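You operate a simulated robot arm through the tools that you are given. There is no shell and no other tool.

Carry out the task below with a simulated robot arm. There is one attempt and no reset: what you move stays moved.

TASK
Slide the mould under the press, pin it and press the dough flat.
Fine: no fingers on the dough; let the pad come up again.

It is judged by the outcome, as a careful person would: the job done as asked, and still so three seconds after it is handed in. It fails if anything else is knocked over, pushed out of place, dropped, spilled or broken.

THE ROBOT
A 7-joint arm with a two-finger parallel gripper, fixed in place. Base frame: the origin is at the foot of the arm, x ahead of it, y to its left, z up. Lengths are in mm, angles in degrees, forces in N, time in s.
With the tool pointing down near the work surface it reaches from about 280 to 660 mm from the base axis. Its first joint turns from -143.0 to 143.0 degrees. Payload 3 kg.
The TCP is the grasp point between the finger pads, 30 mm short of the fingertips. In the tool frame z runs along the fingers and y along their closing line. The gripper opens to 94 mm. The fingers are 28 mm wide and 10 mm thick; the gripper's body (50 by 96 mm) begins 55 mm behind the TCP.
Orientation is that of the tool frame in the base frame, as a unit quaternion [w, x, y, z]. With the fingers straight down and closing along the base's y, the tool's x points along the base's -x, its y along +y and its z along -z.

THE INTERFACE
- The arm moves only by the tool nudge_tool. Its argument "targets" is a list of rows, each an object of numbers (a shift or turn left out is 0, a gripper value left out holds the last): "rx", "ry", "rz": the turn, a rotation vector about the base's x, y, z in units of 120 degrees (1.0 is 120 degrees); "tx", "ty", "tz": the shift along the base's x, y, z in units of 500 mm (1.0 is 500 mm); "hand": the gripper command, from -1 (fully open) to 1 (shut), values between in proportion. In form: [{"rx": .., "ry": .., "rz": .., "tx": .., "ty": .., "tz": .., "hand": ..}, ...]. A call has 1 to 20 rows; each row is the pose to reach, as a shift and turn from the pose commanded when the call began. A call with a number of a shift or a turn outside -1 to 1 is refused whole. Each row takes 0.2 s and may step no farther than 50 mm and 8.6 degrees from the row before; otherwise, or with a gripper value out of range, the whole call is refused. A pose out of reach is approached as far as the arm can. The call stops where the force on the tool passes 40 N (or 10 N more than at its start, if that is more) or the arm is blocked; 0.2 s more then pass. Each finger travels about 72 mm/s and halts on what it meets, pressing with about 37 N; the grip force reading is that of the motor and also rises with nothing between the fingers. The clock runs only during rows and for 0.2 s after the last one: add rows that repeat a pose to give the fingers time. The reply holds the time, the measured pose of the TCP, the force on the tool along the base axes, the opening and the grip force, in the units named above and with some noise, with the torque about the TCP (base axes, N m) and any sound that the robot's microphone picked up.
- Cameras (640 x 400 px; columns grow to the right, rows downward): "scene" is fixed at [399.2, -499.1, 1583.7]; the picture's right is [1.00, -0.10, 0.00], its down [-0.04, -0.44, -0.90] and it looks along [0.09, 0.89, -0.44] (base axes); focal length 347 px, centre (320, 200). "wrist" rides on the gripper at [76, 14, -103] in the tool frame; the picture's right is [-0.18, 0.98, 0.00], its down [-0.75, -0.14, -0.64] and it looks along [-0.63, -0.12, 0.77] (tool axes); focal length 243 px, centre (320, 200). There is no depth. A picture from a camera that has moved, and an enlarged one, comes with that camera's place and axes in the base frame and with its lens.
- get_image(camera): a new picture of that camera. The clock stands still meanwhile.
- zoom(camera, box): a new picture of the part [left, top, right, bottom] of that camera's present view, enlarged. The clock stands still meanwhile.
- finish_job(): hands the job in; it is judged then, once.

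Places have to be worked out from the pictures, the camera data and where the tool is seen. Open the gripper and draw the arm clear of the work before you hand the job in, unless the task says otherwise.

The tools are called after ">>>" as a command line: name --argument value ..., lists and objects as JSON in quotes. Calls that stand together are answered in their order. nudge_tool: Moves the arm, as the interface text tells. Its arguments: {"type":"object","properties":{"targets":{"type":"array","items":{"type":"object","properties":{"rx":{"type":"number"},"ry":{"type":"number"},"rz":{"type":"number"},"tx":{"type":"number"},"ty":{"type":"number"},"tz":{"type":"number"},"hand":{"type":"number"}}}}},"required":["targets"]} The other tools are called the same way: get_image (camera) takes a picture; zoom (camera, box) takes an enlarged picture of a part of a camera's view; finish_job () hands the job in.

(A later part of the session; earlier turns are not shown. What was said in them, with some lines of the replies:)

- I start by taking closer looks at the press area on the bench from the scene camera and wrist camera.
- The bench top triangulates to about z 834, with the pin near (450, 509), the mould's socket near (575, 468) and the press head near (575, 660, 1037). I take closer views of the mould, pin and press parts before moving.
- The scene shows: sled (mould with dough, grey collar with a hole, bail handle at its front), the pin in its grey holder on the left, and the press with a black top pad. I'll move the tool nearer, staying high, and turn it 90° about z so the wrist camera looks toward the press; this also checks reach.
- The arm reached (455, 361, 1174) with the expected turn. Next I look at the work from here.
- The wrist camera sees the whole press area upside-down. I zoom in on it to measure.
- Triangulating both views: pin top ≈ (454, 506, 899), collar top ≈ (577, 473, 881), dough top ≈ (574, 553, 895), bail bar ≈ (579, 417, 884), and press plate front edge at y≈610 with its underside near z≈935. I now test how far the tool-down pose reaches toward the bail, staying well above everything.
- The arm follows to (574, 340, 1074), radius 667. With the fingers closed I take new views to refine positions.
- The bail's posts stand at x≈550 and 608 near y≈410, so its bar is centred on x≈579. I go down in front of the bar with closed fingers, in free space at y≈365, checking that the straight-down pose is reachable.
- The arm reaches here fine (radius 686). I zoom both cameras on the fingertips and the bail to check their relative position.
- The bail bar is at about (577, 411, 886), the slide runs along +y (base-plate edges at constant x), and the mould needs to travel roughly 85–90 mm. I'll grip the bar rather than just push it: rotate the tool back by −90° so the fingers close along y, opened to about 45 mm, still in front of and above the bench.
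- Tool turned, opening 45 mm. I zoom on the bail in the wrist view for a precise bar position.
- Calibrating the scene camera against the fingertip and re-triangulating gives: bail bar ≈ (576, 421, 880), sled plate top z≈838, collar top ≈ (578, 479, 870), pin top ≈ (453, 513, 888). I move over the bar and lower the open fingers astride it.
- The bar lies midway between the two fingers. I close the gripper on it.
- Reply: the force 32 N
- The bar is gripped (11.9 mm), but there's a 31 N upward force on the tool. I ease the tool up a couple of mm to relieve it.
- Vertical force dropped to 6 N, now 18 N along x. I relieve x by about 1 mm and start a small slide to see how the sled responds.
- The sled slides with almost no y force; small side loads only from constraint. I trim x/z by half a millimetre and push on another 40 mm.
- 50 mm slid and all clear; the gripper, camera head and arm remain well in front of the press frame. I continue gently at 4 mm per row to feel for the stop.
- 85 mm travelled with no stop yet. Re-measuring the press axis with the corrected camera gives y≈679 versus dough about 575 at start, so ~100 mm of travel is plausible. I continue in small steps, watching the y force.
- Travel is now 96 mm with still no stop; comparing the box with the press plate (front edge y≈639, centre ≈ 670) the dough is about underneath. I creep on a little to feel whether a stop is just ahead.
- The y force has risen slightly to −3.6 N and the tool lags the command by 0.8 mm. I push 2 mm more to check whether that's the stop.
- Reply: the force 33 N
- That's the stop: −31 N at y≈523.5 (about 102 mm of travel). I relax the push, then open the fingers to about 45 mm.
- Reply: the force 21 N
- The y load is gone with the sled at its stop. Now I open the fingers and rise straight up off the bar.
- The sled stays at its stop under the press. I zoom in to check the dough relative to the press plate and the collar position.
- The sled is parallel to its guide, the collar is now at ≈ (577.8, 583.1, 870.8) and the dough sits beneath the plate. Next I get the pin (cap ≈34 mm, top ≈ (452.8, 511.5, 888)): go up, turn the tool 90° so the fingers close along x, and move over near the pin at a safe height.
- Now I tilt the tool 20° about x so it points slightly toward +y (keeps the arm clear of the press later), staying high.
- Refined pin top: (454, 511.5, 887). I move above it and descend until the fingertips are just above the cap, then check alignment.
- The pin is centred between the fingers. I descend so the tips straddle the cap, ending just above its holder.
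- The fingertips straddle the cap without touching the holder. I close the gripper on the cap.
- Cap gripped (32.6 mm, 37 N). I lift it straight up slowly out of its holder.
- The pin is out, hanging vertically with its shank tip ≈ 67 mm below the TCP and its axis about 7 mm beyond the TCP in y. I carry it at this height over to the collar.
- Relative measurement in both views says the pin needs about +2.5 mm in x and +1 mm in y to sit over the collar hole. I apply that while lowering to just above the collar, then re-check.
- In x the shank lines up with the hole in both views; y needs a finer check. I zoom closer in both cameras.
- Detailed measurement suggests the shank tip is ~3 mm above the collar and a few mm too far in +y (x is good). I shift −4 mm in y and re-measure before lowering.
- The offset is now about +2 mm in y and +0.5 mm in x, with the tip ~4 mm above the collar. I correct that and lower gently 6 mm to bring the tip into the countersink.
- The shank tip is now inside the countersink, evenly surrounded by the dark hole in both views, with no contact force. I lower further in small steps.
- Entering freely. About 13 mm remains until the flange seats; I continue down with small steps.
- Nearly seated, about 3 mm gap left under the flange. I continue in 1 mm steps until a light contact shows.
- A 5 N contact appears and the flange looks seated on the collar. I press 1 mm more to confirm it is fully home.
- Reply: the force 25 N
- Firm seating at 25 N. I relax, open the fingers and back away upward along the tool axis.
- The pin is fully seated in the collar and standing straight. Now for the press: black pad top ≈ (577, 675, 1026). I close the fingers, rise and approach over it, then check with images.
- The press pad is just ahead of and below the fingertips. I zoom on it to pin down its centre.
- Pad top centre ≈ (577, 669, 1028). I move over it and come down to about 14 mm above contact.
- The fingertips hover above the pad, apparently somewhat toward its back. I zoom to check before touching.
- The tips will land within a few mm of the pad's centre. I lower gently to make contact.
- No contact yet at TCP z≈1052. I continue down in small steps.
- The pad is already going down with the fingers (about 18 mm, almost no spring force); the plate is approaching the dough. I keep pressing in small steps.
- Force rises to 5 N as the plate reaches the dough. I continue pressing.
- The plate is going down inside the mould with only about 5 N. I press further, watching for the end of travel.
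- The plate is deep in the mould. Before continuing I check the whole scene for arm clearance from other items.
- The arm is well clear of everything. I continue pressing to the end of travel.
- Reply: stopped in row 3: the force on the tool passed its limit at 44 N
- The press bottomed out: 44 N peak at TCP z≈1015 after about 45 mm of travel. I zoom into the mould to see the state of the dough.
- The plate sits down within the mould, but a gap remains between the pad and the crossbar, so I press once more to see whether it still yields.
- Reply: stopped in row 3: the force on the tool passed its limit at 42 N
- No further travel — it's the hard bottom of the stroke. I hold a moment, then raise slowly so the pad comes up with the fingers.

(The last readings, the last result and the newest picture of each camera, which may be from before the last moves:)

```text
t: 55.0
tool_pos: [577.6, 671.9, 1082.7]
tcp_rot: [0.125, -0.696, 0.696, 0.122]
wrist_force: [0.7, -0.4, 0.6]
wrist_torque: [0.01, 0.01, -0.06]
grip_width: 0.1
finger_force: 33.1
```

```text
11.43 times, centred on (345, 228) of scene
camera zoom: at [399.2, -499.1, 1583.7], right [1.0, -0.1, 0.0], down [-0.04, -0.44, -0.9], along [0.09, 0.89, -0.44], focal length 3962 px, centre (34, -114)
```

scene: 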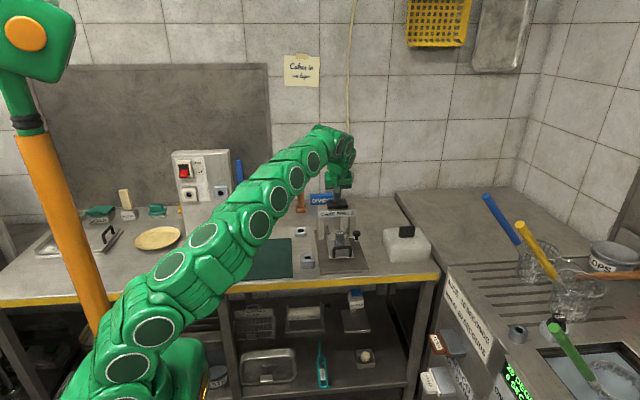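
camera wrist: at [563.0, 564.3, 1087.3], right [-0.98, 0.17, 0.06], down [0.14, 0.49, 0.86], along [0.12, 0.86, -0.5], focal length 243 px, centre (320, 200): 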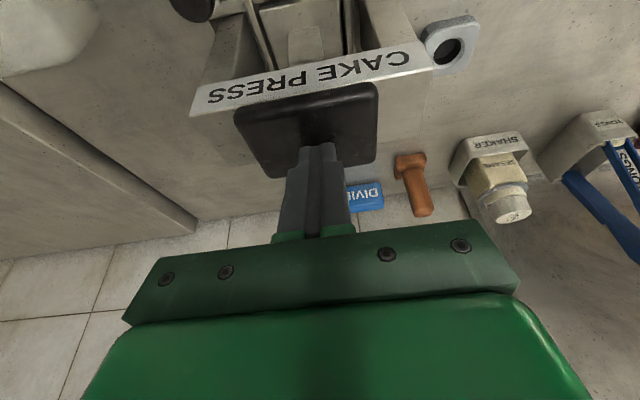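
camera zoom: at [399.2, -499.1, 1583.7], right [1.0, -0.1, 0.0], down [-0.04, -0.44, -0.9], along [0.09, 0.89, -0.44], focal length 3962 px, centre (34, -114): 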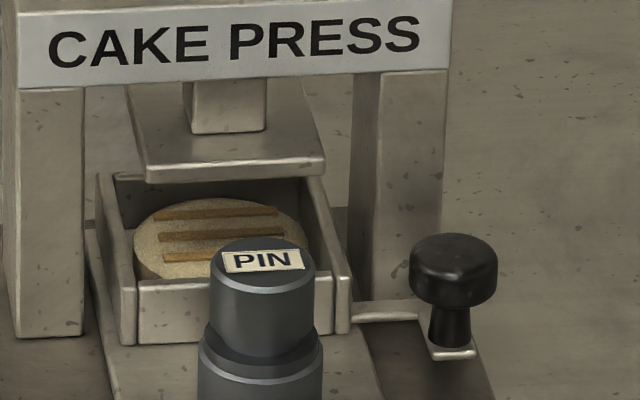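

The dough is pressed flat (pattern visible) and the pad is rising. It looks a few mm lower than at the start, so I move the arm up and away a little, giving it time, and check again.

>>> nudge_tool --targets '[{"tz": 0.05}, {"ty": -0.04, "tz": 0.1}, {"ty": -0.1, "tz": 0.12}, {"ty": -0.18, "tz": 0.14}, {"ty": -0.26, "tz": 0.14}, {"ty": -0.34, "tz": 0.14}, {"ty": -0.34, "tz": 0.14}, {"ty": -0.34, "tz": 0.14}]'

>>> zoom --camera "scene" --box '[310, 170, 370, 240]'

>>> get_image --camera "scene"

```text
t: 56.8
tool_pos: [577.6, 503.0, 1154.1]
tcp_rot: [0.127, -0.696, 0.696, 0.123]
wrist_force: [-0.8, -0.2, -0.3]
wrist_torque: [0.0, 0.01, 0.02]
grip_width: 0.0
finger_force: 33.2
```

```text
5.71 times, centred on (340, 205) of scene
camera zoom: at [399.2, -499.1, 1583.7], right [1.0, -0.1, 0.0], down [-0.04, -0.44, -0.9], along [0.09, 0.89, -0.44], focal length 1981 px, centre (206, 171)
```

zoom: 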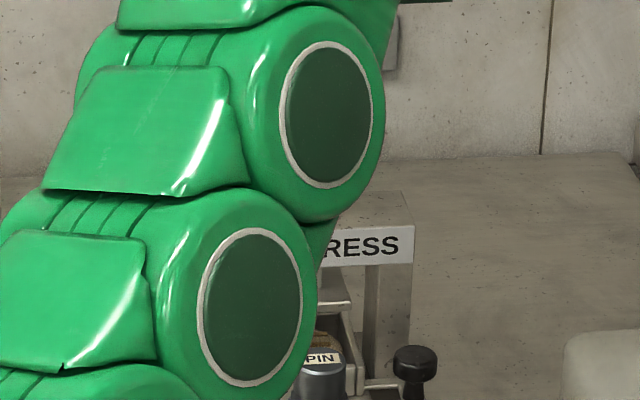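

```text
taken
```

scene: 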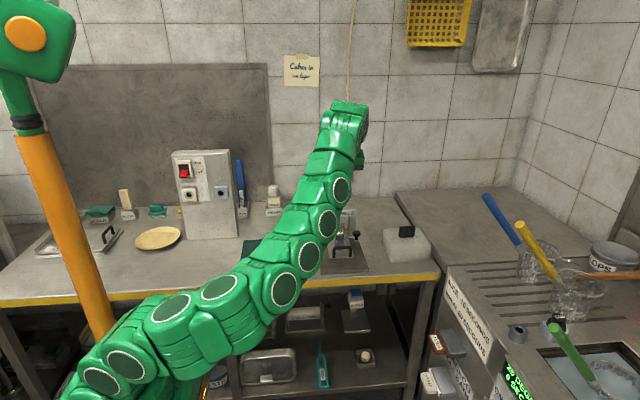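

The arm has folded with its elbow low in front of the bench while retreating. I raise the tool in moderate steps and watch that the elbow lifts clear.

>>> nudge_tool --targets '[{"ty": -0.02, "tz": 0.06}, {"ty": -0.04, "tz": 0.12}, {"ty": -0.06, "tz": 0.18}, {"ty": -0.06, "tz": 0.18}]'

>>> get_image --camera "scene"

>>> get_image --camera "wrist"

```text
t: 57.8
tool_pos: [578.6, 472.7, 1244.3]
tcp_rot: [-0.127, 0.696, -0.696, -0.123]
wrist_force: [0.3, -0.3, 0.4]
wrist_torque: [0.03, -0.01, -0.01]
grip_width: 0.0
finger_force: 32.6
```

```text
taken
```

scene: 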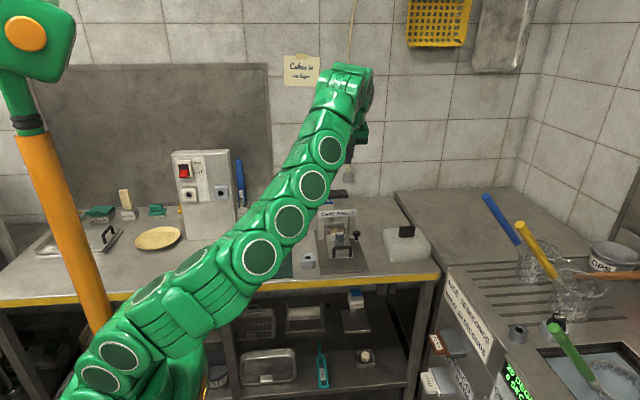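

```text
taken
camera wrist: at [563.8, 365.2, 1313.8], right [-0.98, 0.17, 0.06], down [0.14, 0.48, 0.86], along [0.12, 0.86, -0.5], focal length 243 px, centre (320, 200)
```

wrist: 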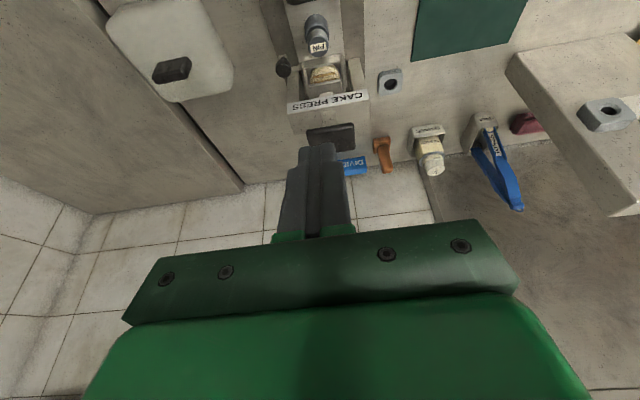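

The elbow is lifting clear. I now check the press pad height and all the surrounding items.

>>> zoom --camera "scene" --box '[310, 170, 370, 240]'

>>> zoom --camera "wrist" --box '[260, 0, 420, 180]'

>>> zoom --camera "scene" --box '[280, 190, 440, 290]'

```text
5.71 times, centred on (340, 205) of scene
camera zoom: at [399.2, -499.1, 1583.7], right [1.0, -0.1, 0.0], down [-0.04, -0.44, -0.9], along [0.09, 0.89, -0.44], focal length 1981 px, centre (206, 171)
```

zoom: 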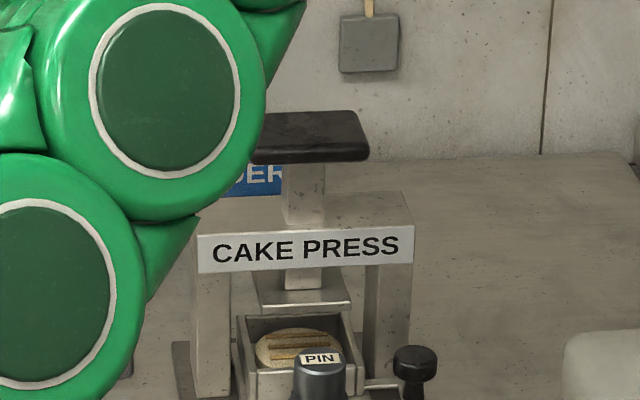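

```text
2.22 times, centred on (340, 90) of wrist
camera zoom: at [563.8, 365.2, 1313.8], right [-0.98, 0.17, 0.06], down [0.14, 0.48, 0.86], along [0.12, 0.86, -0.5], focal length 539 px, centre (276, 444)
```

zoom: 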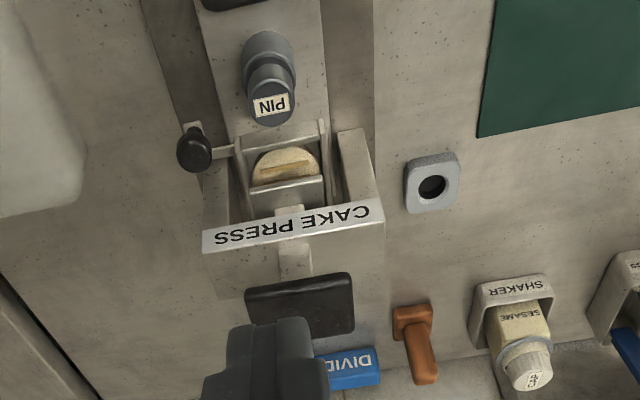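

```text
4.00 times, centred on (360, 240) of scene
camera zoom: at [399.2, -499.1, 1583.7], right [1.0, -0.1, 0.0], down [-0.04, -0.44, -0.9], along [0.09, 0.89, -0.44], focal length 1387 px, centre (160, 40)
```

zoom: 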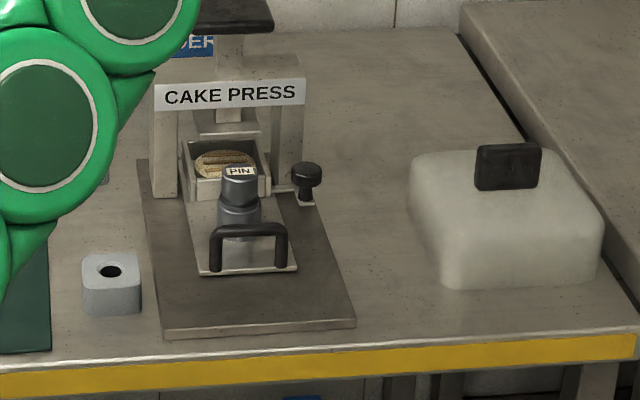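

The pad is back at its original height, the pin is seated, the dough is flat, and the neighbouring items are undisturbed. I now open the gripper and withdraw the arm to a clear pose near its start.

>>> nudge_tool --targets '[{"rx": -0.02, "tx": -0.03, "ty": -0.025, "tz": 0.04, "hand": -1}, {"rx": -0.04, "tx": -0.07, "ty": -0.05, "tz": 0.08}, {"rx": -0.06, "tx": -0.11, "ty": -0.08, "tz": 0.11}, {"rx": -0.08, "tx": -0.15, "ty": -0.11, "tz": 0.14}, {"rx": -0.1, "tx": -0.2, "ty": -0.14, "tz": 0.17}, {"rx": -0.12, "tx": -0.25, "ty": -0.17, "tz": 0.19}, {"rx": -0.14, "tx": -0.3, "ty": -0.2, "tz": 0.2}, {"rx": -0.1667, "tx": -0.34, "ty": -0.22, "tz": 0.2}, {"rx": -0.1667, "tx": -0.34, "ty": -0.22, "tz": 0.2}]'

>>> get_image --camera "scene"

>>> zoom --camera "scene" --box '[280, 170, 440, 290]'

```text
t: 59.8
tool_pos: [407.1, 362.2, 1343.6]
tcp_rot: [-0.002, 0.707, -0.707, 0.0]
wrist_force: [-0.1, 0.1, 0.1]
wrist_torque: [0.0, -0.02, -0.01]
grip_width: 93.8
finger_force: 0.0
```

```text
taken
```

scene: 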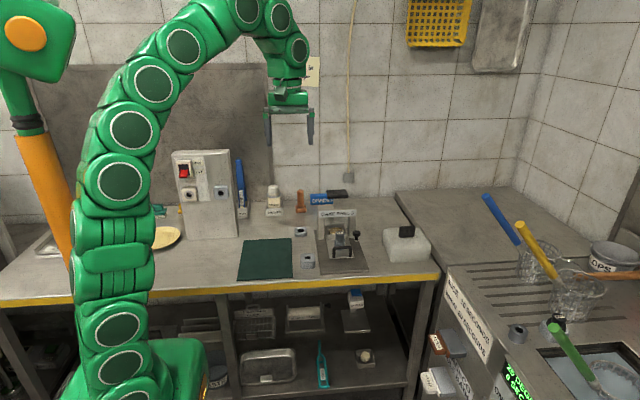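

```text
3.33 times, centred on (360, 230) of scene
camera zoom: at [399.2, -499.1, 1583.7], right [1.0, -0.1, 0.0], down [-0.04, -0.44, -0.9], along [0.09, 0.89, -0.44], focal length 1156 px, centre (187, 100)
```

zoom: 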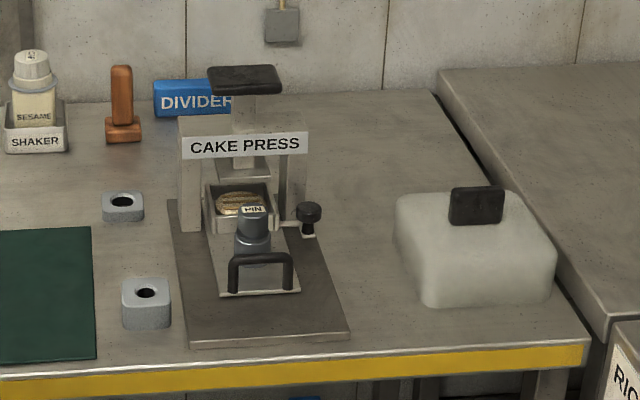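

Everything is in place: the mould is under the press at its stop, pinned, with the dough flat and the pad up. The gripper is open, the arm clear and the other items undisturbed, so I hand the job in.

>>> finish_job

```text
The job is handed in.
```

The job is done and handed in. The mould is under the press, pinned in place, and the dough is pressed flat.

- **Mould:** I slid it about 102 mm by its bail handle until it met the stop under the press.
- **Pin:** It sits fully home in the collar, with its flange resting on the rim.
- **Dough:** I pressed the pad down about 45 mm to the bottom of its stroke. The dough now shows as a flat cake with the press pattern on it. The fingers never touched the dough.
- **Pad:** It came back up to its starting height.

The last pictures show the other items on the bench where they were. The gripper is open and the arm is drawn clear. On the way out the arm folded low in front of the bench for a moment. I raised it, saw no sign of contact with anything, and the later pictures show nothing moved.
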